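You operate a simulated robot arm through the tools that you are given. There is no shell and no other tool. Be economical: measure what you need, move in short steps, check, and stop when the job is done.

Carry out the task below with a simulated two-armed robot. There is one attempt and no reset: what you move stays moved.

Task
Fetch the green pass block and set it on the shelf under the cream table. Put the label card marked "426" from the top of the cream table on the top of the red table and the label card marked "317" on the shelf under the wooden bench. Fetch the grey case from the top of the cream table and set it on the bed of the tray dock. Pick up the blue end block with one hand, pass it to the other hand and put it on the shelf under the wooden bench. Put the 32 bearing block from the top of the red table in the inside of the red tray and the 47 bearing block on the yellow cover. Take the green brake block and put it in the inside of the red tray. Take the blue reel and leave it on top of the orange dome. Take the pink foam block on the top of the steel bench and put it away on the top of the blue bench. Stack the kit box marked "34" from the top of the green bench on top of the kit box marked "52". Open the teal drawer. Any order will do. Set down upright: green pass block, grey case, pink foam block.

Only the result counts: the job must be done as asked and must still hold three seconds after the hand-in. Knocking over, shifting, dropping, spilling or breaking anything else fails it. A push-on lid holds only when it is set on centred and level and pressed home; a screw cap is set on level and turned clockwise until tight.

Robot
Two 7-joint arms with three-finger grippers on one trunk, on a base that drives. Base frame: it is fixed to the floor where the robot stands at the start and does not move with it; the origin is under the middle of the robot, x ahead of it, y to its left, z up; the surface under the hand at the start is at about z = 80. Units: cm, rad, N and s.
The left shoulder is at the start at [5.9, 12.4, 109.1], the right one opposite. With the tool pointing down near the work surface each hand reaches from about 38 to 86 cm from the robot's upright axis, wherever it stands, measured 20 degrees to its own side. Places, roughly: bearing block [100, 150, 75]; bed of the tray dock (26x22 cm) [-38, 370, 84]; blue end block (5x4x10 cm) [40, 30, 80]; blue reel (6x6x6 cm) [-60, 280, 80]; green brake block (5x4x10 cm) [90, 190, 90]; green pass block [75, 0, 75]; grey case (12x7x8 cm) [60, 40, 80]; inside of the red tray (35x18 cm) [-126, 60, 80]; kit box [-50, 550, 100]; label card [75, 25, 75]; orange dome (8x8x8 cm) [-100, 290, 80]; pink foam block (6x6x9 cm) [-130, 320, 90]; shelf under the cream table (182x22 cm) [28, -32, 24]; shelf under the wooden bench [-220, 70, 20]; teal drawer [-200, 160, 30]; top of the blue bench [320, 840, 80]; top of the red table [110, 200, 80]; yellow cover (10x10x1 cm) [110, 120, 80]. Payload 2.94 kg a hand.
Tool frame (each hand has its own): the origin (TCP) lies between the finger pads and is the grasp point; the fingertips stand 3 cm ahead of it; z points along the fingers, y is the line along which they close. The gripper opens to 12.8 cm. The gripper's body begins 9.3 cm behind the TCP.
Orientation is that of the tool frame in the base frame, as [roll, pitch, yaw] about the fixed x, y, z axes, in that order (R = Rz(yaw) Ry(pitch) Rx(roll)). With the fingers straight down and closing along the base's y, the tool's x points along the base's -x, its y along +y and its z along -z.

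Tools
- The arms move only by the tool drive_tool. It takes "left_commands", "right_commands" or both (then of equal length, played together; a hand with none holds still); each is a list of rows, each an object (a shift or turn left out is 0, a gripper value left out holds the last) with "translation": the shift along the tool's x, y, z in cm, a list of three; "rotation": the turn, a rotation vector about the tool's x, y, z in rad, a list of three; "gripper": the gripper command, from -1 (fully open) to 1 (shut), values between in proportion. In form: [{"translation": [dx, dy, dz], "rotation": [wx, wy, wz], "gripper": gripper}, ...]. A call has 1 to 10 rows; each row shifts and turns the commanded pose from where the row before left it, along the tool's axes as they then stand. A row lasts 0.2 s, in which the tool goes at most 5 cm and 0.15 rad; a call with a longer step from one row to the next is refused whole, and so is a gripper value outside its range. Where a pose cannot be reached the arm comes as near as it can. A force on the tool above 40 N (or 10 N above the force at the start of the call, whichever is more), or a blocked arm, ends the call early, and 0.2 s more pass. The fingers move at their own pace and stop on an object; they squeeze with about 33 N. The grip force told is the motor's: it shows also when the fingers shut on nothing. Time passes only in rows, and 0.2 s behind the last, so rows that do not move let the fingers close. The reply holds the time, the measured pose of the TCP, the force on the tool along the base axes, the opening and the grip force, in the units named above and with some noise, with the torque about the TCP (base axes, N m) and any sound that the robot's microphone picked up.
- Cameras (640 x 400 px; columns grow to the right, rows downward): "scene" is now at [20.55, 0.68, 125.91]; the picture's right is [0.14, -0.99, 0.00], its down [-0.54, -0.08, -0.84] and it looks along [0.83, 0.11, -0.55] (base axes); focal length 214 px, centre (320, 200). "left" rides on the left gripper at [6.9, 1.5, -12] in its tool frame; the picture's right is [-0.21, 0.98, 0.00], its down [-0.82, -0.18, -0.54] and it looks along [-0.53, -0.12, 0.84] (tool axes); focal length 251 px, centre (320, 200). "right" rides on the right gripper at [6.9, -1.5, -12] in its tool frame; the picture's right is [0.21, 0.98, 0.00], its down [-0.82, 0.18, -0.54] and it looks along [-0.53, 0.12, 0.84] (tool axes); focal length 251 px, centre (320, 200). There is no depth. A picture from a camera that has moved, and an enlarged one, comes with that camera's place and axes in the base frame and with its lens. The place of the scene camera against the robot may be out by one fixed shift of up to 2.5 cm in any direction.
- capture(camera): a new picture of that camera. The clock stands still meanwhile.
- raise_lower(by): slides the trunk up (or, below 0, down) by that many cm; the arms and the scene camera ride with it, the base frame stays. It gives what a move gives, with no picture.
- base_move(legs): drives the robot by 1 to 6 legs, each [ahead, left, turn to the left] in cm, cm and rad, along the robot's own axes; the way and the turn of a leg run together, so that a leg with both is an arc; at most 150 cm and 3.142 rad a leg. The arms and the cameras ride along, it lands a little off, and it stops where it bumps. It gives what a move gives.
- head_to(pan, tilt): turns the head with the scene camera to pan (to the left, within 1.396 rad either way) and tilt (down, from -0.506 to 1.204), counted from straight ahead of the robot. It gives what a move gives.
- enlarge(camera, box): a new picture of the part [left, top, right, bottom] of that camera's present view, enlarged. The clock stands still meanwhile.
- close_job(): hands the job in; it is judged then, once.

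Go step by step. Nothing tells you exact positions but the pictures and the camera data: compare them with the known pose of the tool, close in by small moves and look again before you grip or let go. The budget is 567 turns and 370 pictures, counting those below and the enlarged ones. Unless the task says otherwise, let go and move clear before handing in, and close with one line.

The tools are called after "Call:" by a JSON object that holds its "fn" and its "kwargs". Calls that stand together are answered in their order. drive_tool: Moves the arms, as the interface text tells. Its arguments: {"type":"object","properties":{"left_commands":{"type":"array","items":{"type":"object","properties":{"translation":{"type":"array","items":{"type":"number"}},"rotation":{"type":"array","items":{"type":"number"}},"gripper":{"type":"number"}}}},"right_commands":{"type":"array","items":{"type":"object","properties":{"translation":{"type":"array","items":{"type":"number"}},"rotation":{"type":"array","items":{"type":"number"}},"gripper":{"type":"number"}}}}},"required":[]} The other tools are called the same way: raise_lower (by) slides the trunk up or down; base_move (legs) drives the base; head_to (pan, tilt) turns the head that bears the scene camera; capture (camera) takes a picture; enlarge (camera, box) takes an enlarged picture of a part of a camera's view; close_job () hands the job in.

At the start:

```text
t: 0.0
left_tcp_pos: [47.18, 43.44, 106.93]
left_ee_rot: [3.14, 0.032, 3.135]
left_ft_force: [0.6, 0.3, 0.0]
left_ft_torque: [0.0, 0.01, -0.01]
left_gripper_width: 12.78
left_gripper_force: 0.1
right_tcp_pos: [62.11, -11.97, 120.43]
right_ee_rot: [3.101, 0.276, -3.113]
right_ft_force: [1.3, 0.4, 0.1]
right_ft_torque: [0.03, -0.03, 0.01]
right_gripper_width: 12.82
right_gripper_force: 0.0
trunk travel left (down, up): [-30.0, 24.7]
robot x, y, heading: [-0.18, -0.12, -0.007]
head pan, tilt: [0.145, 0.609]
```

scene: 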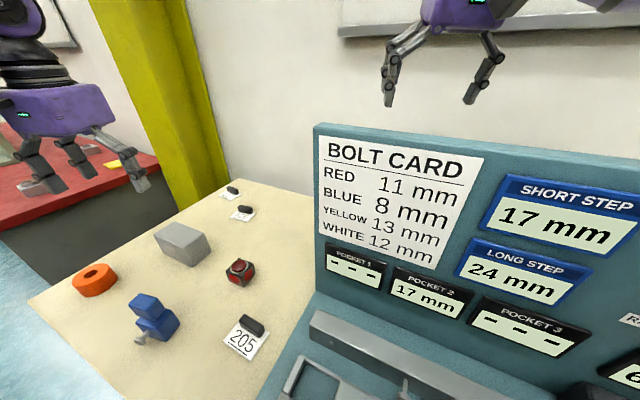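
right: 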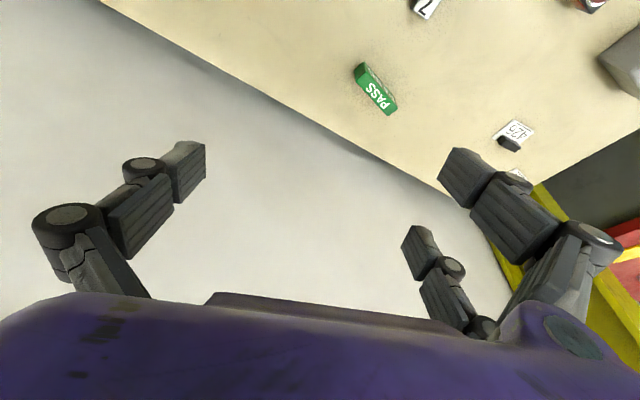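
left: 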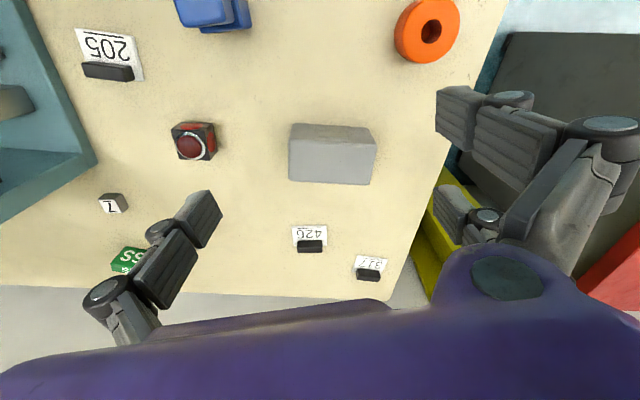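

I can see the cream table with the grey case, blue end block and cards in front of me. I'll look down and to both sides to map the table edge and the shelf.

Call:
{"fn": "head_to", "kwargs": {"pan": 0.0, "tilt": 1.2}}

Call:
{"fn": "capture", "kwargs": {"camera": "scene"}}

Call:
{"fn": "head_to", "kwargs": {"pan": 1.2, "tilt": 0.4}}

Call:
{"fn": "capture", "kwargs": {"camera": "scene"}}

Call:
{"fn": "head_to", "kwargs": {"pan": -0.7, "tilt": 0.7}}

Call:
{"fn": "capture", "kwargs": {"camera": "scene"}}

```text
t: 1.0
left_tcp_pos: [47.65, 43.51, 106.26]
left_ee_rot: [-3.14, 0.026, 3.128]
left_ft_force: [0.5, 0.4, -0.5]
left_ft_torque: [-0.04, -0.02, 0.01]
left_gripper_width: 12.79
left_gripper_force: 0.1
right_tcp_pos: [62.35, -12.26, 120.66]
right_ee_rot: [3.099, 0.283, -3.124]
right_ft_force: [0.7, -0.3, -0.5]
right_ft_torque: [0.02, -0.01, -0.01]
right_gripper_width: 12.79
right_gripper_force: 0.0
trunk travel left (down, up): [-30.0, 24.7]
robot x, y, heading: [0.24, -0.01, -0.011]
head pan, tilt: [0.0, 1.201]
```

```text
366 pictures are left
camera scene: at [18.02, -0.1, 121.26], right [0.02, -1.0, 0.0], down [-0.92, -0.02, -0.4], along [0.4, 0.01, -0.92], focal length 214 px, centre (320, 200)
```

scene: 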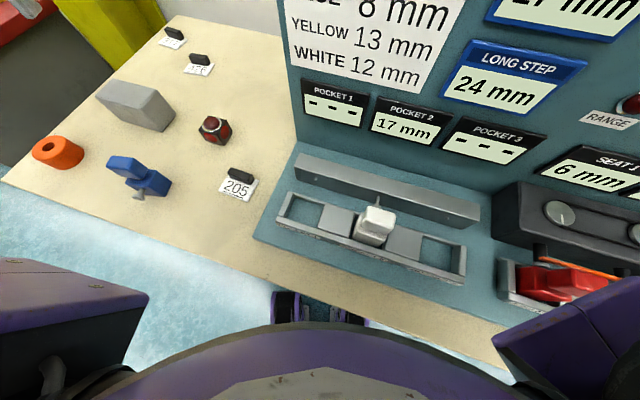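

```text
t: 2.4
left_tcp_pos: [47.65, 43.55, 106.41]
left_ee_rot: [-3.14, 0.025, 3.128]
left_ft_force: [-0.5, 0.0, 0.7]
left_ft_torque: [-0.04, 0.01, 0.01]
left_gripper_width: 12.78
left_gripper_force: 0.1
right_tcp_pos: [62.38, -12.25, 120.76]
right_ee_rot: [3.1, 0.281, -3.123]
right_ft_force: [0.2, 0.5, -0.3]
right_ft_torque: [0.0, 0.0, -0.01]
right_gripper_width: 12.79
right_gripper_force: 0.2
trunk travel left (down, up): [-30.0, 24.7]
robot x, y, heading: [-0.12, -0.02, -0.011]
head pan, tilt: [1.201, 0.4]
```

```text
365 pictures are left
camera scene: at [15.66, 8.41, 127.4], right [0.93, -0.37, 0.03], down [-0.12, -0.36, -0.92], along [0.35, 0.85, -0.38], focal length 214 px, centre (320, 200)
```

scene: 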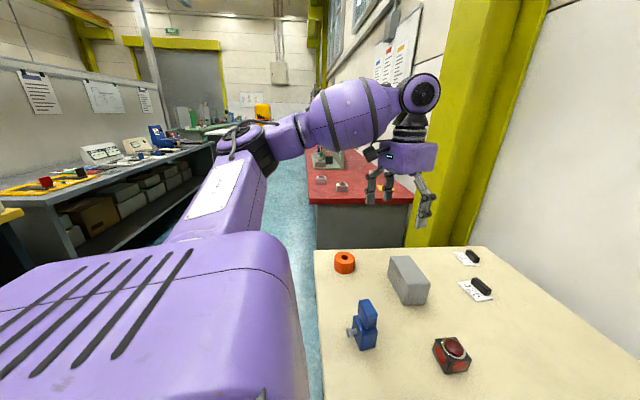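

```text
t: 4.3
left_tcp_pos: [47.77, 43.58, 106.32]
left_ee_rot: [-3.14, 0.026, 3.129]
left_ft_force: [-0.8, -0.2, 0.6]
left_ft_torque: [0.04, 0.0, 0.02]
left_gripper_width: 12.81
left_gripper_force: 0.1
right_tcp_pos: [62.42, -12.1, 120.82]
right_ee_rot: [3.101, 0.282, -3.122]
right_ft_force: [0.1, 0.1, 0.5]
right_ft_torque: [0.01, 0.04, -0.02]
right_gripper_width: 12.8
right_gripper_force: 0.0
trunk travel left (down, up): [-30.0, 24.7]
robot x, y, heading: [0.02, -0.24, -0.01]
head pan, tilt: [-0.7, 0.7]
```

```text
364 pictures are left
camera scene: at [18.74, -5.72, 124.82], right [-0.65, -0.76, -0.02], down [-0.47, 0.42, -0.78], along [0.6, -0.5, -0.63], focal length 214 px, centre (320, 200)
```

scene: 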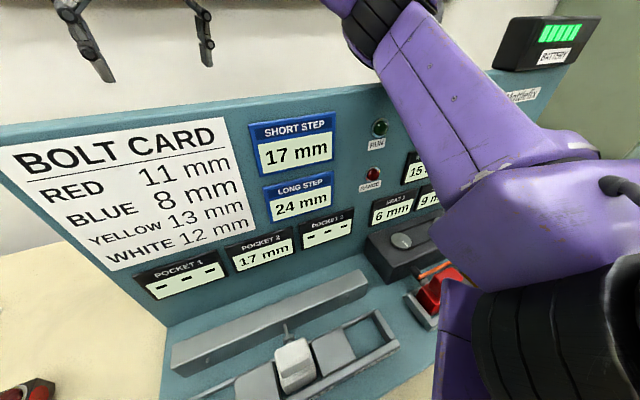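

I have a map of the cream table: its front edge is slanted and the panel hides the pass block. Next come fresh wrist views so I can measure the pass block and the cards.

Call:
{"fn": "capture", "kwargs": {"camera": "right"}}

Call:
{"fn": "capture", "kwargs": {"camera": "left"}}

```text
363 pictures are left
camera right: at [52.56, -14.34, 130.24], right [-0.24, 0.97, -0.02], down [0.63, 0.17, 0.76], along [0.74, 0.16, -0.65], focal length 251 px, centre (320, 200)
```

right: 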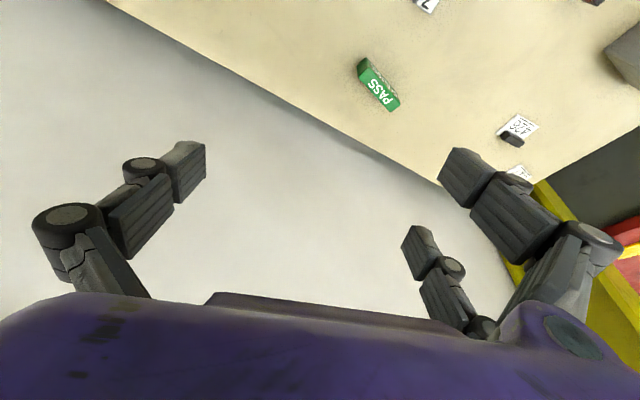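

```text
362 pictures are left
camera left: at [40.58, 45.2, 118.09], right [0.23, 0.97, 0.0], down [0.81, -0.19, 0.56], along [0.55, -0.12, -0.83], focal length 251 px, centre (320, 200)
```

left: 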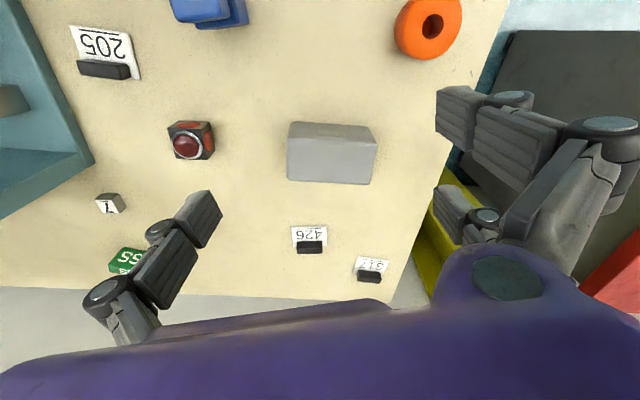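

The pass block is at about [71, -1], behind the panel. I'll enlarge it, along with the cards and the case.

Call:
{"fn": "enlarge", "kwargs": {"camera": "right", "box": [320, 40, 440, 130]}}

Call:
{"fn": "enlarge", "kwargs": {"camera": "left", "box": [240, 100, 440, 300]}}

```text
4.44 times, centred on (380, 85) of right
camera zoom: at [52.56, -14.34, 130.24], right [-0.24, 0.97, -0.02], down [0.63, 0.17, 0.76], along [0.74, 0.16, -0.65], focal length 1118 px, centre (53, 711)
```

zoom: 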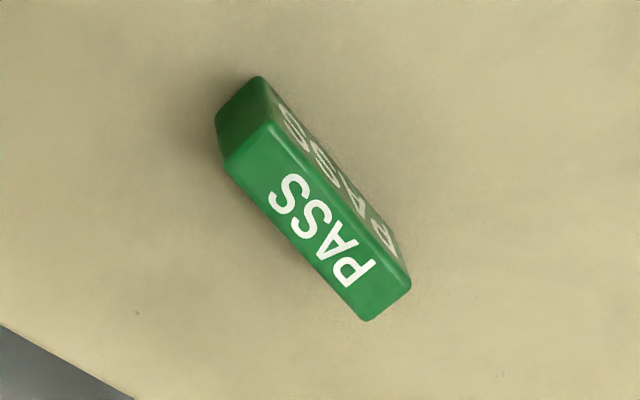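

```text
2.00 times, centred on (340, 200) of left
camera zoom: at [40.58, 45.2, 118.09], right [0.23, 0.97, 0.0], down [0.81, -0.19, 0.56], along [0.55, -0.12, -0.83], focal length 503 px, centre (280, 200)
```

zoom: 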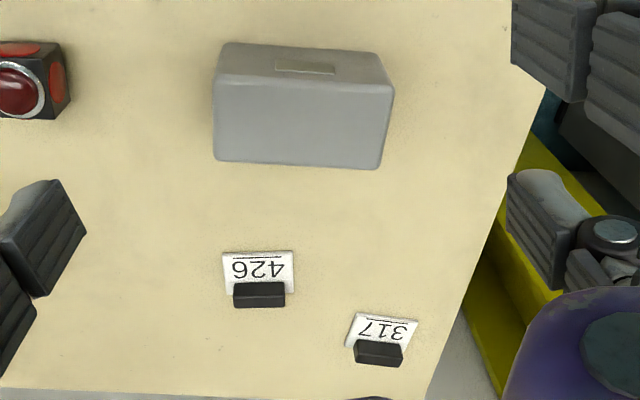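

The table top is near z=80: the case is at [55, 43.5], card 426 near [74, 36] and card 317 near [86, 46]. I'll raise the trunk so the hands clear everything, then shift left to reach the pass block around the end of the panel.

Call:
{"fn": "raise_lower", "kwargs": {"by": 20}}

Call:
{"fn": "base_move", "kwargs": {"legs": [[0, 50, 0], [14, 2, -0.4]]}}

Call:
{"fn": "head_to", "kwargs": {"pan": -0.3, "tilt": 0.7}}

Call:
{"fn": "capture", "kwargs": {"camera": "scene"}}

Call:
{"fn": "capture", "kwargs": {"camera": "right"}}

```text
t: 6.4
left_tcp_pos: [50.23, 43.58, 125.08]
left_ee_rot: [-3.141, -0.002, 3.133]
left_ft_force: [-0.5, -0.9, -0.2]
left_ft_torque: [0.0, 0.0, -0.03]
left_gripper_width: 12.79
left_gripper_force: 0.1
right_tcp_pos: [65.72, -11.81, 138.16]
right_ee_rot: [3.1, 0.243, -3.115]
right_ft_force: [0.3, 0.2, -0.4]
right_ft_torque: [0.0, 0.0, -0.01]
right_gripper_width: 12.79
right_gripper_force: 0.0
trunk travel left (down, up): [-50.0, 4.7]
robot x, y, heading: [0.35, -0.38, -0.007]
head pan, tilt: [-0.7, 0.7]
```

```text
t: 12.5
left_tcp_pos: [76.64, 70.86, 125.26]
left_ee_rot: [-3.141, 0.002, 2.752]
left_ft_force: [0.5, -0.2, 1.0]
left_ft_torque: [-0.03, -0.05, 0.04]
left_gripper_width: 12.79
left_gripper_force: 0.2
right_tcp_pos: [70.14, 13.74, 138.43]
right_ee_rot: [3.102, 0.245, 2.786]
right_ft_force: [0.1, 0.2, 0.6]
right_ft_torque: [0.0, 0.01, -0.02]
right_gripper_width: 12.82
right_gripper_force: 0.1
trunk travel left (down, up): [-50.0, 4.7]
robot x, y, heading: [13.67, 49.17, -0.395]
head pan, tilt: [-0.7, 0.7]
```

```text
t: 13.4
left_tcp_pos: [76.8, 70.74, 125.15]
left_ee_rot: [3.141, 0.0, 2.75]
left_ft_force: [-0.2, -0.5, -0.1]
left_ft_torque: [-0.03, -0.04, 0.04]
left_gripper_width: 12.79
left_gripper_force: 0.1
right_tcp_pos: [70.36, 13.73, 138.37]
right_ee_rot: [3.102, 0.247, 2.785]
right_ft_force: [-0.5, -0.8, -0.5]
right_ft_torque: [0.02, -0.02, -0.01]
right_gripper_width: 12.78
right_gripper_force: 0.0
trunk travel left (down, up): [-50.0, 4.7]
robot x, y, heading: [14.02, 49.28, -0.388]
head pan, tilt: [-0.3, 0.7]
```

```text
359 pictures are left
camera scene: at [27.48, 41.32, 145.81], right [-0.64, -0.77, 0.0], down [-0.5, 0.41, -0.76], along [0.59, -0.49, -0.64], focal length 214 px, centre (320, 200)
```

scene: 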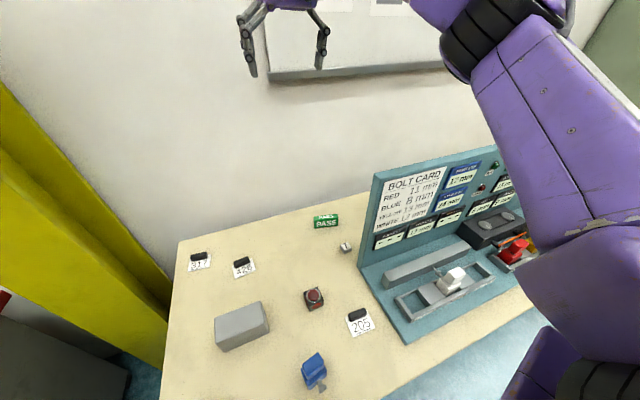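

```text
358 pictures are left
camera right: at [60.61, 15.11, 148.2], right [0.14, 0.99, -0.01], down [0.68, -0.08, 0.73], along [0.72, -0.11, -0.68], focal length 251 px, centre (320, 200)
```

right: 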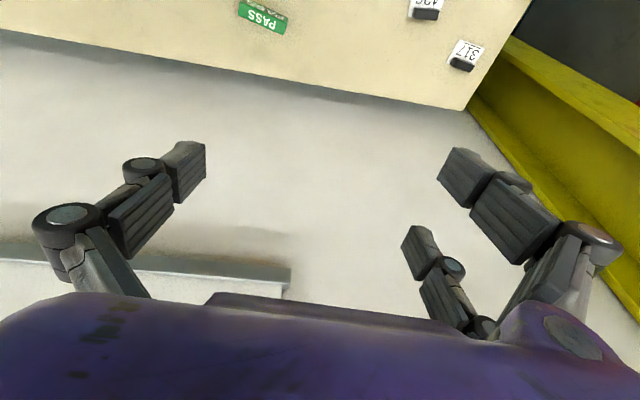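

The pass block measures about [71, 0.3] with its long axis at about 61°. I'll straighten the right hand and turn it so the fingers close across the block.

Call:
{"fn": "drive_tool", "kwargs": {"right_commands": [{"rotation": [0.02, 0.124, 0]}, {"rotation": [0.02, 0.124, 0]}, {"rotation": [0, 0, -0.14]}, {"rotation": [0, 0, -0.14]}, {"rotation": [0, 0, -0.14]}, {"rotation": [0, 0, -0.14]}, {"rotation": [0, 0, -0.14]}, {"rotation": [0, 0, -0.14]}, {"rotation": [0, 0, -0.14]}, {"rotation": [0, 0, -0.14]}]}}

```text
t: 15.6
left_tcp_pos: [76.7, 70.79, 125.18]
left_ee_rot: [-3.141, 0.002, 2.751]
left_ft_force: [0.2, 0.2, -0.1]
left_ft_torque: [-0.01, 0.01, -0.01]
left_gripper_width: 12.81
left_gripper_force: 0.1
right_tcp_pos: [58.23, 25.29, 132.43]
right_ee_rot: [-3.141, -0.001, -2.375]
right_ft_force: [0.0, -0.8, 0.0]
right_ft_torque: [-0.04, -0.02, 0.02]
right_gripper_width: 12.81
right_gripper_force: 0.1
right hand out of reach, approached as far as the arm can: row 6, 7, 8, 9, 10
trunk travel left (down, up): [-50.0, 4.7]
robot x, y, heading: [13.74, 49.22, -0.393]
head pan, tilt: [-0.3, 0.7]
```

The hand drew in because that height is near its reach limit. I'll go lower, finish the yaw and check the pose.

Call:
{"fn": "drive_tool", "kwargs": {"right_commands": [{"translation": [0, 0, 5], "rotation": [0, 0, -0.145]}, {"translation": [0, 0, 5], "rotation": [0, 0, -0.145]}, {"translation": [0, 0, 5]}, {"translation": [0, 0, 5]}]}}

```text
t: 16.6
left_tcp_pos: [76.76, 70.97, 125.02]
left_ee_rot: [-3.14, -0.001, 2.751]
left_ft_force: [0.8, 0.5, 0.0]
left_ft_torque: [-0.03, -0.01, -0.03]
left_gripper_width: 12.78
left_gripper_force: 0.1
right_tcp_pos: [52.91, 32.01, 114.1]
right_ee_rot: [3.14, 0.002, -2.083]
right_ft_force: [0.1, -0.5, -0.5]
right_ft_torque: [-0.05, -0.01, 0.03]
right_gripper_width: 12.79
right_gripper_force: 0.0
right hand out of reach, approached as far as the arm can: row 1, 2, 3, 4
trunk travel left (down, up): [-50.0, 4.7]
robot x, y, heading: [13.79, 48.82, -0.399]
head pan, tilt: [-0.3, 0.7]
```

That yaw pulls the arm in, so I'll grip the block lengthwise instead: 9.7 cm fits the 12.8 cm opening and needs a yaw near 2.64. I'm rotating back.

Call:
{"fn": "drive_tool", "kwargs": {"right_commands": [{"rotation": [0, 0, 0.15]}, {"rotation": [0, 0, 0.15]}, {"rotation": [0, 0, 0.15]}, {"rotation": [0, 0, 0.15]}, {"rotation": [0, 0, 0.15]}, {"rotation": [0, 0, 0.15]}, {"rotation": [0, 0, 0.15]}, {"rotation": [0, 0, 0.15]}, {"rotation": [0, 0, 0.15]}, {"rotation": [0, 0, 0.15]}]}}

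Call:
{"fn": "drive_tool", "kwargs": {"right_commands": [{"rotation": [0, 0, 0.06]}, {"rotation": [0, -0.15, 0]}, {"rotation": [0, -0.15, 0]}, {"rotation": [0, -0.15, 0]}, {"rotation": [0, -0.15, 0]}]}}

```text
t: 18.8
left_tcp_pos: [76.75, 70.73, 125.06]
left_ee_rot: [3.141, 0.001, 2.751]
left_ft_force: [-0.7, 0.4, -0.1]
left_ft_torque: [-0.04, 0.02, 0.0]
left_gripper_width: 12.8
left_gripper_force: 0.1
right_tcp_pos: [53.0, 31.75, 114.13]
right_ee_rot: [3.141, -0.003, 2.698]
right_ft_force: [-0.3, -0.4, 0.7]
right_ft_torque: [0.02, -0.01, 0.05]
right_gripper_width: 12.81
right_gripper_force: 0.0
trunk travel left (down, up): [-50.0, 4.7]
robot x, y, heading: [14.15, 49.21, -0.392]
head pan, tilt: [-0.3, 0.7]
```

```text
t: 20.0
left_tcp_pos: [76.7, 70.81, 125.15]
left_ee_rot: [3.141, -0.001, 2.751]
left_ft_force: [0.5, -0.1, -1.0]
left_ft_torque: [0.02, -0.03, 0.01]
left_gripper_width: 12.79
left_gripper_force: 0.1
right_tcp_pos: [52.97, 31.76, 114.23]
right_ee_rot: [-3.142, 0.598, 2.642]
right_ft_force: [0.7, 0.4, 0.2]
right_ft_torque: [-0.06, 0.02, -0.01]
right_gripper_width: 12.82
right_gripper_force: 0.0
trunk travel left (down, up): [-50.0, 4.7]
robot x, y, heading: [13.87, 49.51, -0.389]
head pan, tilt: [-0.3, 0.7]
```

The pose is right now and each call starts from the measured pose. Next I move to a point above the pass block.

Call:
{"fn": "drive_tool", "kwargs": {"right_commands": [{"translation": [-1.69, -2.11, 3.6]}, {"translation": [-1.69, -2.11, 3.6]}, {"translation": [-1.69, -2.11, 3.6]}, {"translation": [-1.69, -2.11, 3.6]}, {"translation": [-1.69, -2.11, 3.6]}, {"translation": [-1.69, -2.11, 3.6]}, {"translation": [-1.69, -2.11, 3.6]}, {"translation": [-1.69, -2.11, 3.6]}, {"translation": [-1.69, -2.11, 3.6]}]}}

Call:
{"fn": "capture", "kwargs": {"camera": "right"}}

Call:
{"fn": "capture", "kwargs": {"camera": "scene"}}

```text
t: 22.2
left_tcp_pos: [73.2, 74.82, 126.53]
left_ee_rot: [-3.125, 0.038, 2.752]
left_ft_force: [-1.8, -0.2, 1.4]
left_ft_torque: [0.07, -0.2, 0.0]
left_gripper_width: 12.79
left_gripper_force: 0.1
right_tcp_pos: [70.68, 11.09, 103.88]
right_ee_rot: [3.071, 0.694, 2.74]
right_ft_force: [-0.5, -0.1, 0.2]
right_ft_torque: [-0.07, 0.0, 0.02]
right_gripper_width: 12.78
right_gripper_force: 0.1
trunk travel left (down, up): [-50.0, 4.7]
robot x, y, heading: [13.35, 49.37, -0.388]
head pan, tilt: [-0.3, 0.7]
stopped in row 9 (right hand): the arm was blocked; the commanded pose is now the measured one
```

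```text
357 pictures are left
camera right: at [57.99, 13.97, 108.55], right [0.19, 0.98, -0.08], down [0.31, 0.02, 0.95], along [0.93, -0.2, -0.3], focal length 251 px, centre (320, 200)
```

right: 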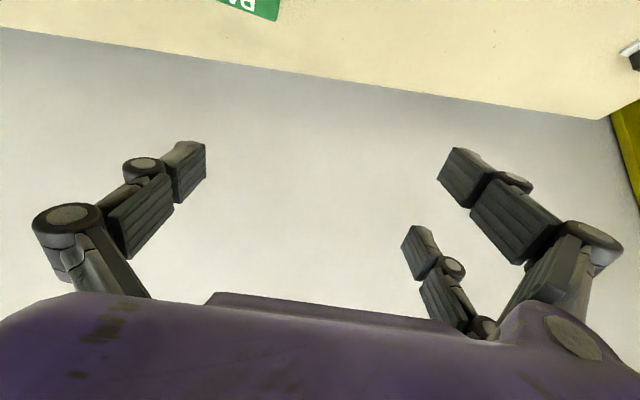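

```text
356 pictures are left
camera scene: at [23.4, 45.8, 146.3], right [-0.64, -0.77, 0.0], down [-0.48, 0.39, -0.79], along [0.61, -0.5, -0.62], focal length 214 px, centre (320, 200)
```

scene: 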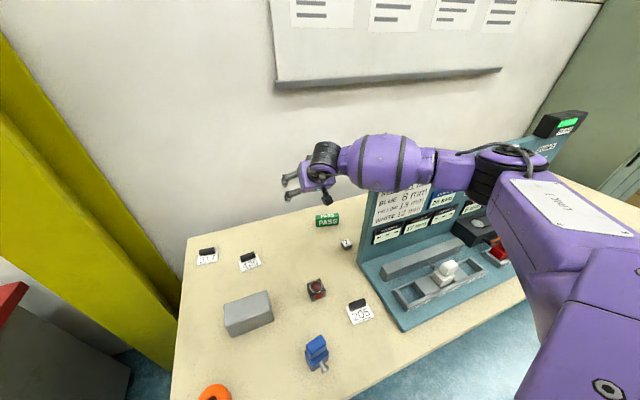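

The right forearm bumps the panel because its elbow swings right. I'll retract it and use the left hand, whose elbow swings left, with the robot turned further right.

Call:
{"fn": "drive_tool", "kwargs": {"right_commands": [{"translation": [1.69, 2.11, -3.6]}, {"translation": [1.69, 2.11, -3.6]}, {"translation": [1.69, 2.11, -3.6]}, {"translation": [1.69, 2.11, -3.6]}, {"translation": [1.69, 2.11, -3.6]}, {"translation": [1.69, 2.11, -3.6]}, {"translation": [1.69, 2.11, -3.6]}]}}

Call:
{"fn": "capture", "kwargs": {"camera": "scene"}}

```text
t: 23.8
left_tcp_pos: [76.45, 71.45, 125.17]
left_ee_rot: [-3.139, -0.001, 2.753]
left_ft_force: [0.1, 1.1, -0.2]
left_ft_torque: [0.0, 0.01, 0.01]
left_gripper_width: 12.79
left_gripper_force: 0.1
right_tcp_pos: [55.46, 28.29, 112.81]
right_ee_rot: [3.086, 0.632, 2.708]
right_ft_force: [0.1, 0.0, -0.3]
right_ft_torque: [-0.04, 0.03, -0.01]
right_gripper_width: 12.78
right_gripper_force: 0.0
trunk travel left (down, up): [-50.0, 4.7]
robot x, y, heading: [13.71, 49.22, -0.396]
head pan, tilt: [-0.3, 0.7]
```

```text
355 pictures are left
camera scene: at [27.26, 41.8, 145.83], right [-0.64, -0.77, 0.0], down [-0.5, 0.41, -0.77], along [0.59, -0.49, -0.64], focal length 214 px, centre (320, 200)
```

scene: 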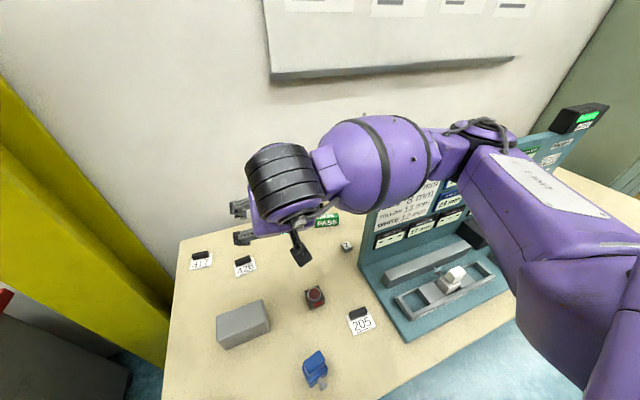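

The panel hasn't moved. I'll lift the right hand clear, then back off, turn right and come back so that the left arm faces the pass block.

Call:
{"fn": "drive_tool", "kwargs": {"right_commands": [{"translation": [-1, 0, -4.5]}, {"translation": [-1, 0, -4.5]}, {"translation": [-2.5, 0.2, -3.4]}, {"translation": [-2.5, 0.2, -3.4]}, {"translation": [-2.5, 0.2, -3.4]}, {"translation": [-2.5, 0.2, -3.4]}]}}

Call:
{"fn": "base_move", "kwargs": {"legs": [[-30, 0, 0], [0, 0, -0.45], [28, 12.5, 0]]}}

Call:
{"fn": "capture", "kwargs": {"camera": "left"}}

Call:
{"fn": "capture", "kwargs": {"camera": "scene"}}

```text
t: 25.2
left_tcp_pos: [76.4, 71.09, 125.08]
left_ee_rot: [3.141, 0.0, 2.752]
left_ft_force: [-0.7, 0.8, -0.1]
left_ft_torque: [-0.03, 0.02, 0.0]
left_gripper_width: 12.81
left_gripper_force: 0.0
right_tcp_pos: [51.85, 29.22, 138.45]
right_ee_rot: [3.085, 0.632, 2.709]
right_ft_force: [-0.2, 0.2, 0.2]
right_ft_torque: [0.01, 0.01, 0.01]
right_gripper_width: 12.8
right_gripper_force: 0.2
trunk travel left (down, up): [-50.0, 4.7]
robot x, y, heading: [13.38, 49.35, -0.394]
head pan, tilt: [-0.3, 0.7]
```

```text
t: 30.2
left_tcp_pos: [79.18, 41.18, 125.16]
left_ee_rot: [3.141, 0.001, 2.301]
left_ft_force: [-0.1, -0.9, -0.6]
left_ft_torque: [0.02, -0.04, 0.0]
left_gripper_width: 12.78
left_gripper_force: 0.1
right_tcp_pos: [38.66, 14.19, 138.38]
right_ee_rot: [3.084, 0.634, 2.256]
right_ft_force: [-0.1, 1.1, -1.3]
right_ft_torque: [-0.01, 0.0, -0.01]
right_gripper_width: 12.82
right_gripper_force: 0.1
trunk travel left (down, up): [-50.0, 4.7]
robot x, y, heading: [13.0, 49.19, -0.841]
head pan, tilt: [-0.3, 0.7]
```

```text
354 pictures are left
camera left: at [75.77, 47.32, 137.17], right [0.87, 0.49, 0.0], down [0.41, -0.73, 0.54], along [0.27, -0.47, -0.84], focal length 251 px, centre (320, 200)
```

left: 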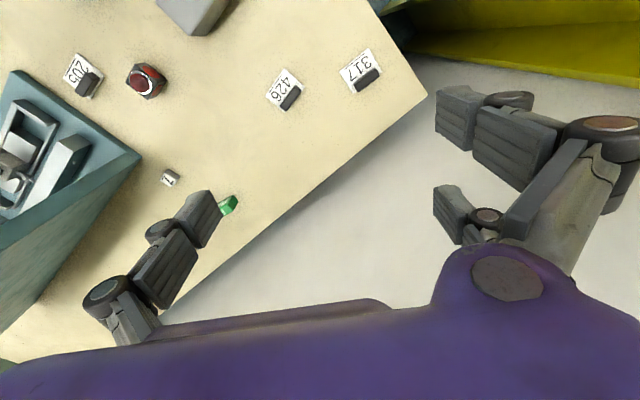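

```text
353 pictures are left
camera scene: at [22.3, 36.87, 145.84], right [-0.91, -0.42, 0.0], down [-0.27, 0.59, -0.77], along [0.32, -0.7, -0.64], focal length 214 px, centre (320, 200)
```

scene: 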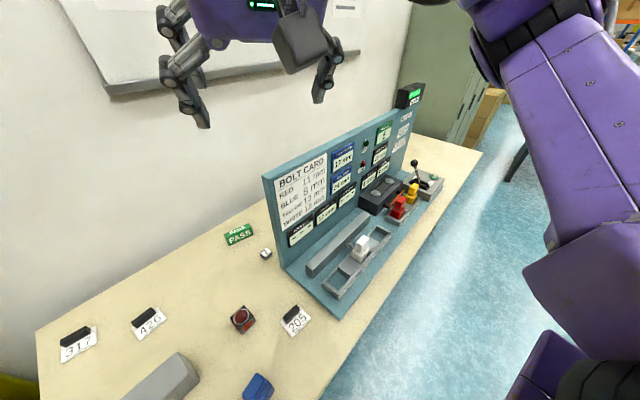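

The view is good and the left arm is now on the correct side. I'll orient the left hand the same way.

Call:
{"fn": "drive_tool", "kwargs": {"left_commands": [{"rotation": [0, 0, -0.113]}, {"rotation": [0, 0, -0.113]}, {"rotation": [0, 0, -0.113]}, {"rotation": [0, -0.15, 0]}, {"rotation": [0, -0.15, 0]}, {"rotation": [0, -0.15, 0]}]}}

```text
t: 31.6
left_tcp_pos: [79.45, 41.12, 125.12]
left_ee_rot: [-3.139, 0.454, 2.641]
left_ft_force: [0.1, 0.3, -0.1]
left_ft_torque: [-0.05, 0.05, -0.01]
left_gripper_width: 12.77
left_gripper_force: 0.0
right_tcp_pos: [39.03, 14.16, 138.27]
right_ee_rot: [3.086, 0.631, 2.256]
right_ft_force: [-0.3, 0.1, 0.1]
right_ft_torque: [-0.02, 0.01, -0.03]
right_gripper_width: 12.83
right_gripper_force: 0.0
trunk travel left (down, up): [-50.0, 4.7]
robot x, y, heading: [13.41, 49.33, -0.837]
head pan, tilt: [-0.3, 0.7]
```

Call:
{"fn": "drive_tool", "kwargs": {"left_commands": [{"translation": [0.14, -3.98, 2.9]}, {"translation": [0.14, -3.98, 2.9]}, {"translation": [0.14, -3.98, 2.9]}, {"translation": [0.14, -3.98, 2.9]}, {"translation": [0.14, -3.98, 2.9]}, {"translation": [0.14, -3.98, 2.9]}, {"translation": [0.14, -3.98, 2.9]}, {"translation": [0.14, -3.98, 2.9]}, {"translation": [0.14, -3.98, 2.9]}, {"translation": [0.14, -3.98, 2.9]}]}}

Call:
{"fn": "capture", "kwargs": {"camera": "left"}}

Call:
{"fn": "capture", "kwargs": {"camera": "scene"}}

```text
t: 33.8
left_tcp_pos: [73.45, 17.16, 108.85]
left_ee_rot: [3.141, 0.45, 2.638]
left_ft_force: [-0.6, -0.2, -0.4]
left_ft_torque: [-0.01, -0.02, 0.0]
left_gripper_width: 12.83
left_gripper_force: 0.0
left hand out of reach, approached as far as the arm can: row 7, 8, 9, 10
right_tcp_pos: [38.83, 14.07, 138.34]
right_ee_rot: [3.084, 0.632, 2.254]
right_ft_force: [0.1, 1.2, -0.2]
right_ft_torque: [0.06, -0.01, -0.04]
right_gripper_width: 12.8
right_gripper_force: 0.1
trunk travel left (down, up): [-50.0, 4.7]
robot x, y, heading: [13.53, 49.16, -0.843]
head pan, tilt: [-0.3, 0.7]
```

```text
352 pictures are left
camera left: at [64.21, 23.92, 116.55], right [0.64, 0.76, 0.09], down [0.36, -0.4, 0.84], along [0.68, -0.51, -0.53], focal length 251 px, centre (320, 200)
```

left: 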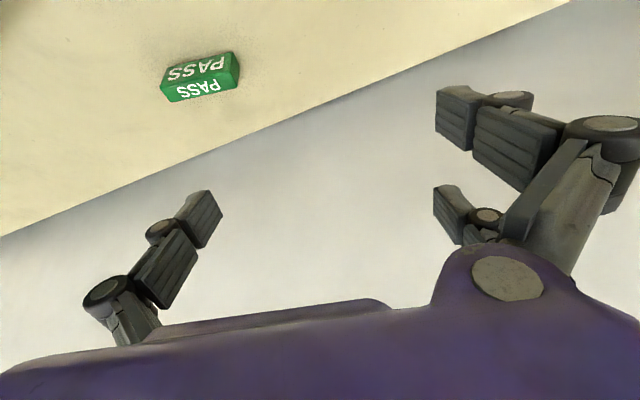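

```text
351 pictures are left
camera scene: at [22.4, 36.83, 145.82], right [-0.91, -0.42, 0.0], down [-0.27, 0.59, -0.77], along [0.32, -0.7, -0.64], focal length 214 px, centre (320, 200)
```

scene: 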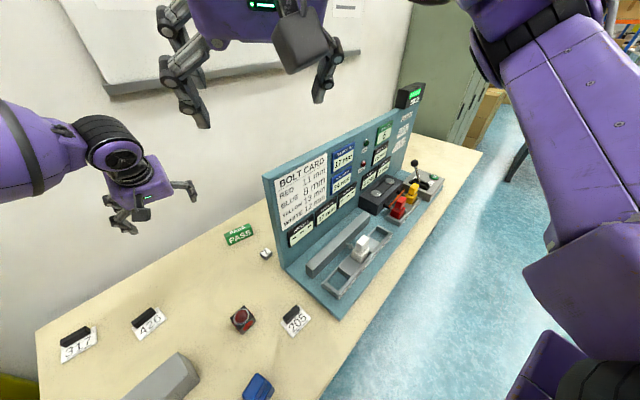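

The block is in view but the hand is at its reach limit with the trunk this high. I'll lower the trunk 15 cm.

Call:
{"fn": "raise_lower", "kwargs": {"by": -14}}

Call:
{"fn": "drive_tool", "kwargs": {"left_commands": [{"translation": [0, -4, 0]}, {"translation": [0, -4, 0]}, {"translation": [0, -4, 0]}, {"translation": [0, -3, 0]}]}}

```text
t: 35.4
left_tcp_pos: [73.6, 17.1, 94.83]
left_ee_rot: [-3.14, 0.452, 2.639]
left_ft_force: [0.1, 0.2, 0.1]
left_ft_torque: [-0.03, 0.01, -0.03]
left_gripper_width: 12.79
left_gripper_force: 0.1
right_tcp_pos: [38.86, 14.11, 124.39]
right_ee_rot: [3.085, 0.633, 2.255]
right_ft_force: [-0.2, 1.3, 0.5]
right_ft_torque: [0.01, -0.01, 0.0]
right_gripper_width: 12.82
right_gripper_force: 0.1
trunk travel left (down, up): [-36.0, 18.7]
robot x, y, heading: [13.44, 48.69, -0.839]
head pan, tilt: [-0.3, 0.7]
```

```text
t: 36.4
left_tcp_pos: [70.4, 11.34, 95.04]
left_ee_rot: [-3.141, 0.45, 2.64]
left_ft_force: [-0.2, 0.2, 0.2]
left_ft_torque: [-0.01, -0.01, 0.02]
left_gripper_width: 12.81
left_gripper_force: 0.3
left hand out of reach, approached as far as the arm can: row 2, 3, 4
right_tcp_pos: [38.83, 14.07, 124.48]
right_ee_rot: [3.084, 0.633, 2.256]
right_ft_force: [0.6, 0.3, 0.0]
right_ft_torque: [-0.05, -0.01, 0.05]
right_gripper_width: 12.82
right_gripper_force: 0.1
trunk travel left (down, up): [-36.0, 18.7]
robot x, y, heading: [13.22, 49.15, -0.838]
head pan, tilt: [-0.3, 0.7]
```

The hand is still 11 cm short. I'll pull it back a little, slide the base along the table and turn another 0.2 rad.

Call:
{"fn": "drive_tool", "kwargs": {"left_commands": [{"translation": [0, 4.5, 0]}, {"translation": [0, 4.5, 0]}, {"translation": [-2, 1.5, 0]}]}}

Call:
{"fn": "base_move", "kwargs": {"legs": [[4.4, -7, 0], [0, 0, -0.21]]}}

Call:
{"fn": "capture", "kwargs": {"camera": "left"}}

Call:
{"fn": "capture", "kwargs": {"camera": "scene"}}

```text
t: 37.2
left_tcp_pos: [77.0, 19.71, 95.86]
left_ee_rot: [3.141, 0.448, 2.639]
left_ft_force: [0.7, -0.3, -0.1]
left_ft_torque: [0.0, 0.0, 0.01]
left_gripper_width: 12.84
left_gripper_force: 0.0
right_tcp_pos: [38.87, 14.05, 124.21]
right_ee_rot: [3.084, 0.632, 2.254]
right_ft_force: [-0.1, -0.4, 0.2]
right_ft_torque: [0.01, 0.01, -0.02]
right_gripper_width: 12.8
right_gripper_force: 0.0
trunk travel left (down, up): [-36.0, 18.7]
robot x, y, heading: [13.29, 48.8, -0.842]
head pan, tilt: [-0.3, 0.7]
```

```text
t: 39.3
left_tcp_pos: [67.22, -0.92, 95.92]
left_ee_rot: [3.14, 0.451, 2.434]
left_ft_force: [0.8, -0.2, 0.1]
left_ft_torque: [-0.01, 0.0, -0.02]
left_gripper_width: 12.8
left_gripper_force: 0.2
right_tcp_pos: [28.76, 1.51, 124.28]
right_ee_rot: [3.085, 0.633, 2.046]
right_ft_force: [-0.4, 0.7, -0.5]
right_ft_torque: [-0.02, 0.0, 0.02]
right_gripper_width: 12.8
right_gripper_force: 0.1
trunk travel left (down, up): [-36.0, 18.7]
robot x, y, heading: [10.79, 41.23, -1.046]
head pan, tilt: [-0.3, 0.7]
```

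```text
350 pictures are left
camera left: at [59.58, 7.72, 103.67], right [0.78, 0.62, 0.09], down [0.27, -0.47, 0.84], along [0.56, -0.64, -0.53], focal length 251 px, centre (320, 200)
```

left: 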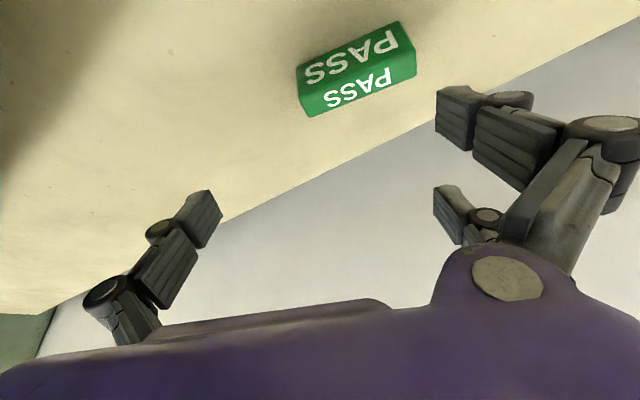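

```text
349 pictures are left
camera scene: at [20.7, 21.77, 130.18], right [-0.98, -0.22, 0.0], down [-0.14, 0.63, -0.76], along [0.17, -0.75, -0.64], focal length 214 px, centre (320, 200)
```

scene: 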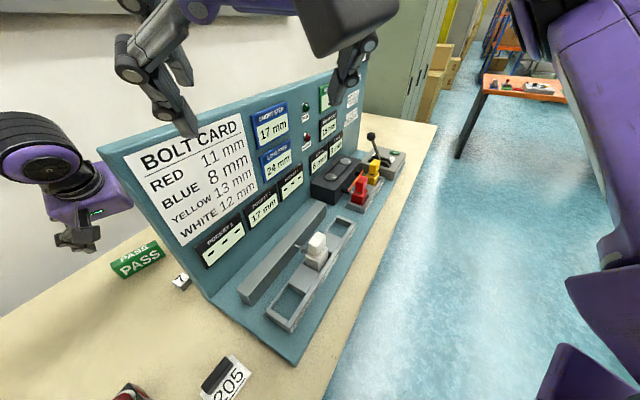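

The block is well in view: centre (71.9, 0.4), top z=84, yaw about 59°. I'll align the yaw and move to just above it.

Call:
{"fn": "drive_tool", "kwargs": {"left_commands": [{"rotation": [-0.036, 0, -0.075]}, {"rotation": [-0.036, 0, -0.075]}, {"translation": [0.03, 1.77, 3.2]}, {"translation": [0.03, 1.77, 3.2]}]}}

Call:
{"fn": "capture", "kwargs": {"camera": "left"}}

Call:
{"fn": "capture", "kwargs": {"camera": "scene"}}

```text
t: 40.3
left_tcp_pos: [71.36, 0.74, 90.16]
left_ee_rot: [-3.139, 0.449, 2.6]
left_ft_force: [0.5, 0.3, 0.0]
left_ft_torque: [0.0, 0.0, -0.02]
left_gripper_width: 12.76
left_gripper_force: 0.0
right_tcp_pos: [28.82, 1.52, 124.29]
right_ee_rot: [3.086, 0.632, 2.047]
right_ft_force: [-0.5, 0.2, 0.1]
right_ft_torque: [0.03, -0.03, -0.01]
right_gripper_width: 12.82
right_gripper_force: 0.0
trunk travel left (down, up): [-36.0, 18.7]
robot x, y, heading: [11.01, 40.75, -1.051]
head pan, tilt: [-0.3, 0.7]
```

```text
348 pictures are left
camera left: at [62.43, 7.94, 97.87], right [0.67, 0.74, 0.09], down [0.34, -0.41, 0.84], along [0.66, -0.53, -0.53], focal length 251 px, centre (320, 200)
```

left: 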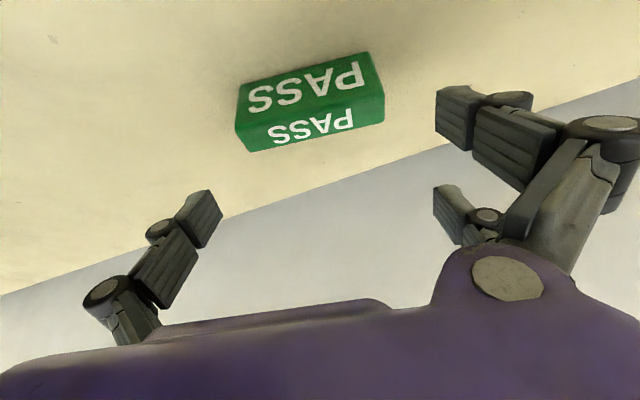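

```text
347 pictures are left
camera scene: at [20.75, 21.75, 130.17], right [-0.98, -0.22, 0.0], down [-0.14, 0.63, -0.76], along [0.17, -0.75, -0.64], focal length 214 px, centre (320, 200)
```

scene: 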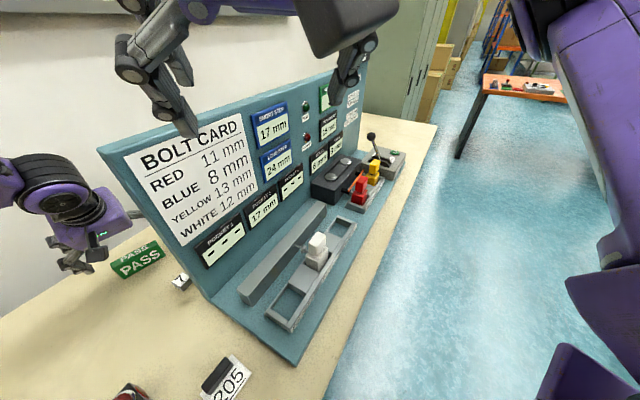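

The block sits centred between the fingers. I'm descending vertically 6.4 cm and closing.

Call:
{"fn": "drive_tool", "kwargs": {"left_commands": [{"translation": [1.38, 0, 2.86]}, {"translation": [1.38, 0, 2.86]}, {"gripper": 1}, {"gripper": 1}, {"gripper": 1}]}}

Call:
{"fn": "capture", "kwargs": {"camera": "left"}}

```text
t: 41.5
left_tcp_pos: [71.37, 0.67, 83.7]
left_ee_rot: [-3.139, 0.45, 2.6]
left_ft_force: [-0.6, -0.2, 1.1]
left_ft_torque: [-0.06, 0.04, -0.04]
left_gripper_width: 9.86
left_gripper_force: 33.4
right_tcp_pos: [28.67, 1.43, 124.47]
right_ee_rot: [3.083, 0.633, 2.048]
right_ft_force: [-0.7, 0.3, 0.2]
right_ft_torque: [-0.01, 0.01, 0.0]
right_gripper_width: 12.79
right_gripper_force: 0.1
trunk travel left (down, up): [-36.0, 18.7]
robot x, y, heading: [10.93, 41.05, -1.043]
head pan, tilt: [-0.3, 0.7]
```

```text
346 pictures are left
camera left: at [62.42, 7.8, 91.59], right [0.67, 0.74, 0.09], down [0.34, -0.41, 0.84], along [0.66, -0.53, -0.53], focal length 251 px, centre (320, 200)
```

left: 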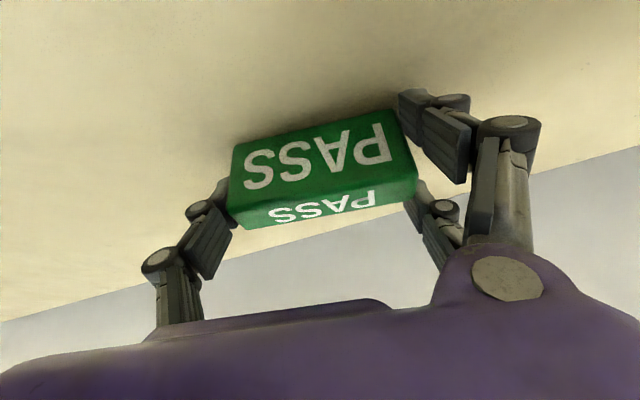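

The pass block is gripped. I'm lifting it and moving it left, clear of the panel.

Call:
{"fn": "drive_tool", "kwargs": {"left_commands": [{"translation": [-1.74, 0, -3.6]}, {"translation": [-1.74, 0, -3.6]}, {"translation": [-1.74, 0, -3.6]}, {"translation": [-1.74, 0, -3.6]}, {"translation": [1.12, 4.4, -0.54]}, {"translation": [1.12, 4.4, -0.54]}, {"translation": [1.12, 4.4, -0.54]}, {"translation": [1.12, 4.4, -0.54]}, {"translation": [1.12, 4.4, -0.54]}]}}

```text
t: 43.5
left_tcp_pos: [77.31, 23.24, 99.7]
left_ee_rot: [-3.141, 0.449, 2.599]
left_ft_force: [0.6, 0.6, 0.2]
left_ft_torque: [-0.02, 0.03, -0.02]
left_gripper_width: 9.88
left_gripper_force: 32.4
right_tcp_pos: [28.67, 1.47, 124.51]
right_ee_rot: [3.083, 0.634, 2.047]
right_ft_force: [0.0, 0.4, -0.2]
right_ft_torque: [-0.01, 0.01, -0.03]
right_gripper_width: 12.83
right_gripper_force: 0.1
trunk travel left (down, up): [-36.0, 18.7]
robot x, y, heading: [11.02, 40.52, -1.052]
head pan, tilt: [-0.3, 0.7]
```

The block is safely lifted. I'll raise the trunk a little, back away from the table, face it squarely and look at the shelf below.

Call:
{"fn": "raise_lower", "kwargs": {"by": 8}}

Call:
{"fn": "base_move", "kwargs": {"legs": [[-26, -2, 0], [0, -36, 0], [0, 0, 0.75]]}}

Call:
{"fn": "head_to", "kwargs": {"pan": 0, "tilt": 0.7}}

Call:
{"fn": "capture", "kwargs": {"camera": "scene"}}

```text
t: 44.7
left_tcp_pos: [77.35, 22.93, 107.77]
left_ee_rot: [3.14, 0.448, 2.6]
left_ft_force: [0.1, 0.2, 0.1]
left_ft_torque: [-0.02, -0.02, 0.01]
left_gripper_width: 9.87
left_gripper_force: 33.2
right_tcp_pos: [28.82, 1.42, 132.32]
right_ee_rot: [3.085, 0.632, 2.047]
right_ft_force: [-0.2, 0.1, 1.4]
right_ft_torque: [0.02, -0.01, 0.02]
right_gripper_width: 12.79
right_gripper_force: 0.1
trunk travel left (down, up): [-44.0, 10.7]
robot x, y, heading: [10.79, 40.87, -1.05]
head pan, tilt: [-0.3, 0.7]
```

```text
t: 51.9
left_tcp_pos: [25.38, 76.67, 107.88]
left_ee_rot: [-3.141, 0.451, -2.926]
left_ft_force: [0.2, 0.4, -1.5]
left_ft_torque: [0.0, -0.02, -0.01]
left_gripper_width: 9.85
left_gripper_force: 32.8
right_tcp_pos: [4.72, 27.81, 132.34]
right_ee_rot: [3.084, 0.632, 2.807]
right_ft_force: [-1.4, 0.1, -0.1]
right_ft_torque: [0.01, -0.01, 0.02]
right_gripper_width: 12.8
right_gripper_force: 0.0
trunk travel left (down, up): [-44.0, 10.7]
robot x, y, heading: [-35.06, 44.01, -0.286]
head pan, tilt: [-0.3, 0.7]
```

```text
t: 52.7
left_tcp_pos: [25.35, 76.72, 107.77]
left_ee_rot: [3.141, 0.451, -2.924]
left_ft_force: [-0.4, 0.7, -0.9]
left_ft_torque: [-0.01, 0.0, -0.03]
left_gripper_width: 9.88
left_gripper_force: 33.2
right_tcp_pos: [4.68, 27.71, 132.36]
right_ee_rot: [3.084, 0.632, 2.806]
right_ft_force: [0.5, -0.3, 0.6]
right_ft_torque: [0.03, -0.01, 0.02]
right_gripper_width: 12.81
right_gripper_force: 0.2
trunk travel left (down, up): [-44.0, 10.7]
robot x, y, heading: [-34.96, 44.45, -0.285]
head pan, tilt: [0.0, 0.7]
```

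```text
345 pictures are left
camera scene: at [-16.16, 38.68, 138.68], right [-0.29, -0.96, 0.0], down [-0.62, 0.18, -0.76], along [0.73, -0.22, -0.64], focal length 214 px, centre (320, 200)
```

scene: 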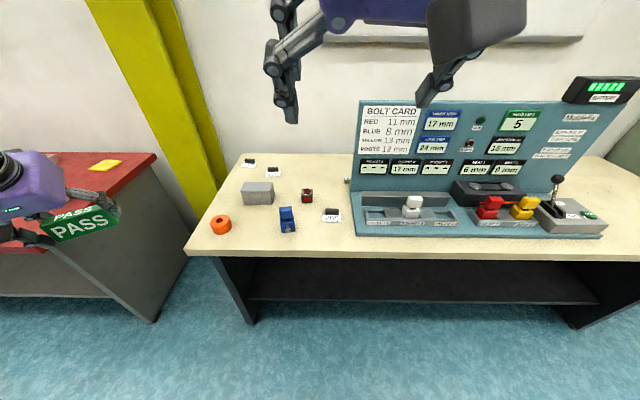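

The shelf runs behind the table edge between the two end panels, with its front about 8 cm in. I'll lower the trunk fully here and bring the left hand low in front, then drive it in under the edge.

Call:
{"fn": "raise_lower", "kwargs": {"by": -44}}

Call:
{"fn": "drive_tool", "kwargs": {"left_commands": [{"translation": [2.25, -3.06, 2.86]}, {"translation": [2.25, -3.06, 2.86]}, {"translation": [2.25, -3.06, 2.86]}, {"translation": [2.25, -3.06, 2.86]}, {"translation": [2.25, -3.06, 2.86]}, {"translation": [2.25, -3.06, 2.86]}, {"translation": [2.25, -3.06, 2.86]}, {"translation": [2.25, -3.06, 2.86]}, {"translation": [2.25, -3.06, 2.86]}], "right_commands": [{"translation": [-1.2, 0, -1.6]}, {"translation": [-1.2, 0, -1.6]}, {"translation": [-1.2, 0, -1.6]}, {"translation": [-1.2, 0, -1.6]}, {"translation": [-1.2, 0, -1.6]}, {"translation": [-1.2, 0, -1.6]}, {"translation": [-1.2, 0, -1.6]}, {"translation": [-1.2, 0, -1.6]}, {"translation": [-1.2, 0, -1.6]}]}}

Call:
{"fn": "capture", "kwargs": {"camera": "scene"}}

```text
refused: -44 is not a number from -40 to 40
```

```text
t: 54.7
left_tcp_pos: [24.52, 48.39, 75.94]
left_ee_rot: [3.141, 0.451, -2.926]
left_ft_force: [0.6, 0.1, -1.4]
left_ft_torque: [0.01, 0.04, 0.01]
left_gripper_width: 9.82
left_gripper_force: 32.8
right_tcp_pos: [4.54, 26.84, 150.61]
right_ee_rot: [3.083, 0.632, 2.806]
right_ft_force: [-0.2, -0.5, -1.1]
right_ft_torque: [0.0, -0.02, 0.02]
right_gripper_width: 12.82
right_gripper_force: 0.0
trunk travel left (down, up): [-44.0, 10.7]
robot x, y, heading: [-35.36, 44.32, -0.289]
head pan, tilt: [0.0, 0.7]
```

```text
344 pictures are left
camera scene: at [-16.19, 38.6, 138.68], right [-0.29, -0.96, 0.0], down [-0.62, 0.18, -0.76], along [0.73, -0.22, -0.64], focal length 214 px, centre (320, 200)
```

scene: 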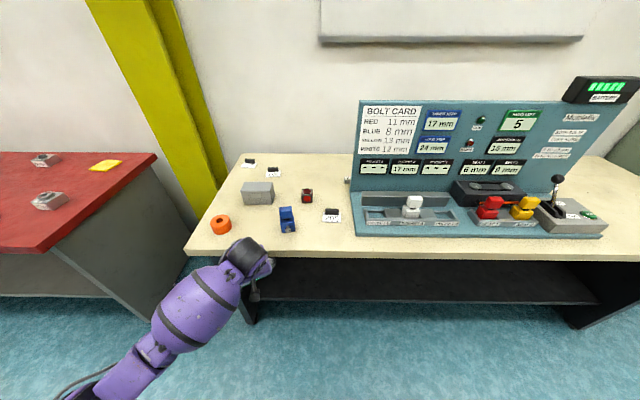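

The refused trunk move did no harm: the hand is just short of the edge. I'm lowering the trunk 40 cm now.

Call:
{"fn": "raise_lower", "kwargs": {"by": -40}}

Call:
{"fn": "capture", "kwargs": {"camera": "scene"}}

Call:
{"fn": "capture", "kwargs": {"camera": "left"}}

```text
t: 58.5
left_tcp_pos: [24.37, 48.3, 35.91]
left_ee_rot: [-3.141, 0.45, -2.926]
left_ft_force: [0.4, -0.2, -0.7]
left_ft_torque: [0.02, 0.01, -0.01]
left_gripper_width: 9.84
left_gripper_force: 33.0
right_tcp_pos: [17.49, 22.96, 100.04]
right_ee_rot: [3.095, 0.383, 2.811]
right_ft_force: [0.3, -0.2, 0.7]
right_ft_torque: [-0.05, -0.01, 0.02]
right_gripper_width: 12.83
right_gripper_force: 0.1
trunk travel left (down, up): [-4.0, 50.7]
robot x, y, heading: [-35.47, 43.52, -0.294]
head pan, tilt: [0.0, 0.7]
```

```text
343 pictures are left
camera scene: at [-3.7, 34.96, 96.05], right [-0.29, -0.96, 0.0], down [-0.62, 0.18, -0.77], along [0.73, -0.22, -0.64], focal length 214 px, centre (320, 200)
```

scene: 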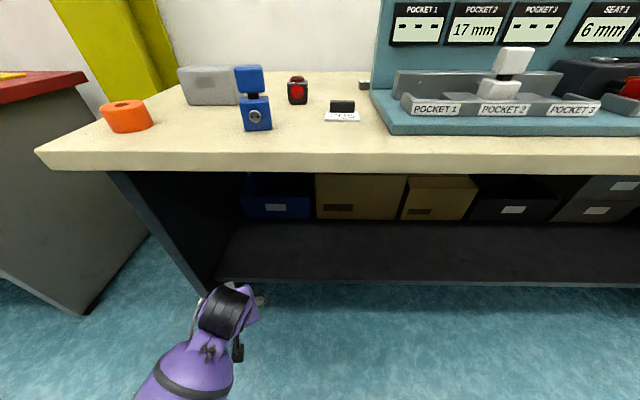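

```text
342 pictures are left
camera left: at [12.95, 47.36, 43.55], right [-0.02, 1.0, 0.09], down [0.53, -0.07, 0.84], along [0.85, 0.07, -0.53], focal length 251 px, centre (320, 200)
```

left: 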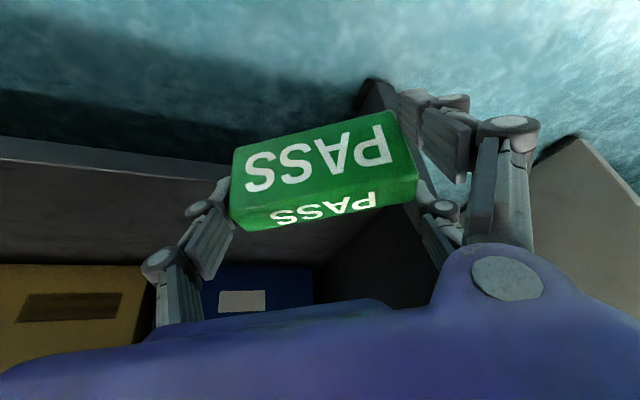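

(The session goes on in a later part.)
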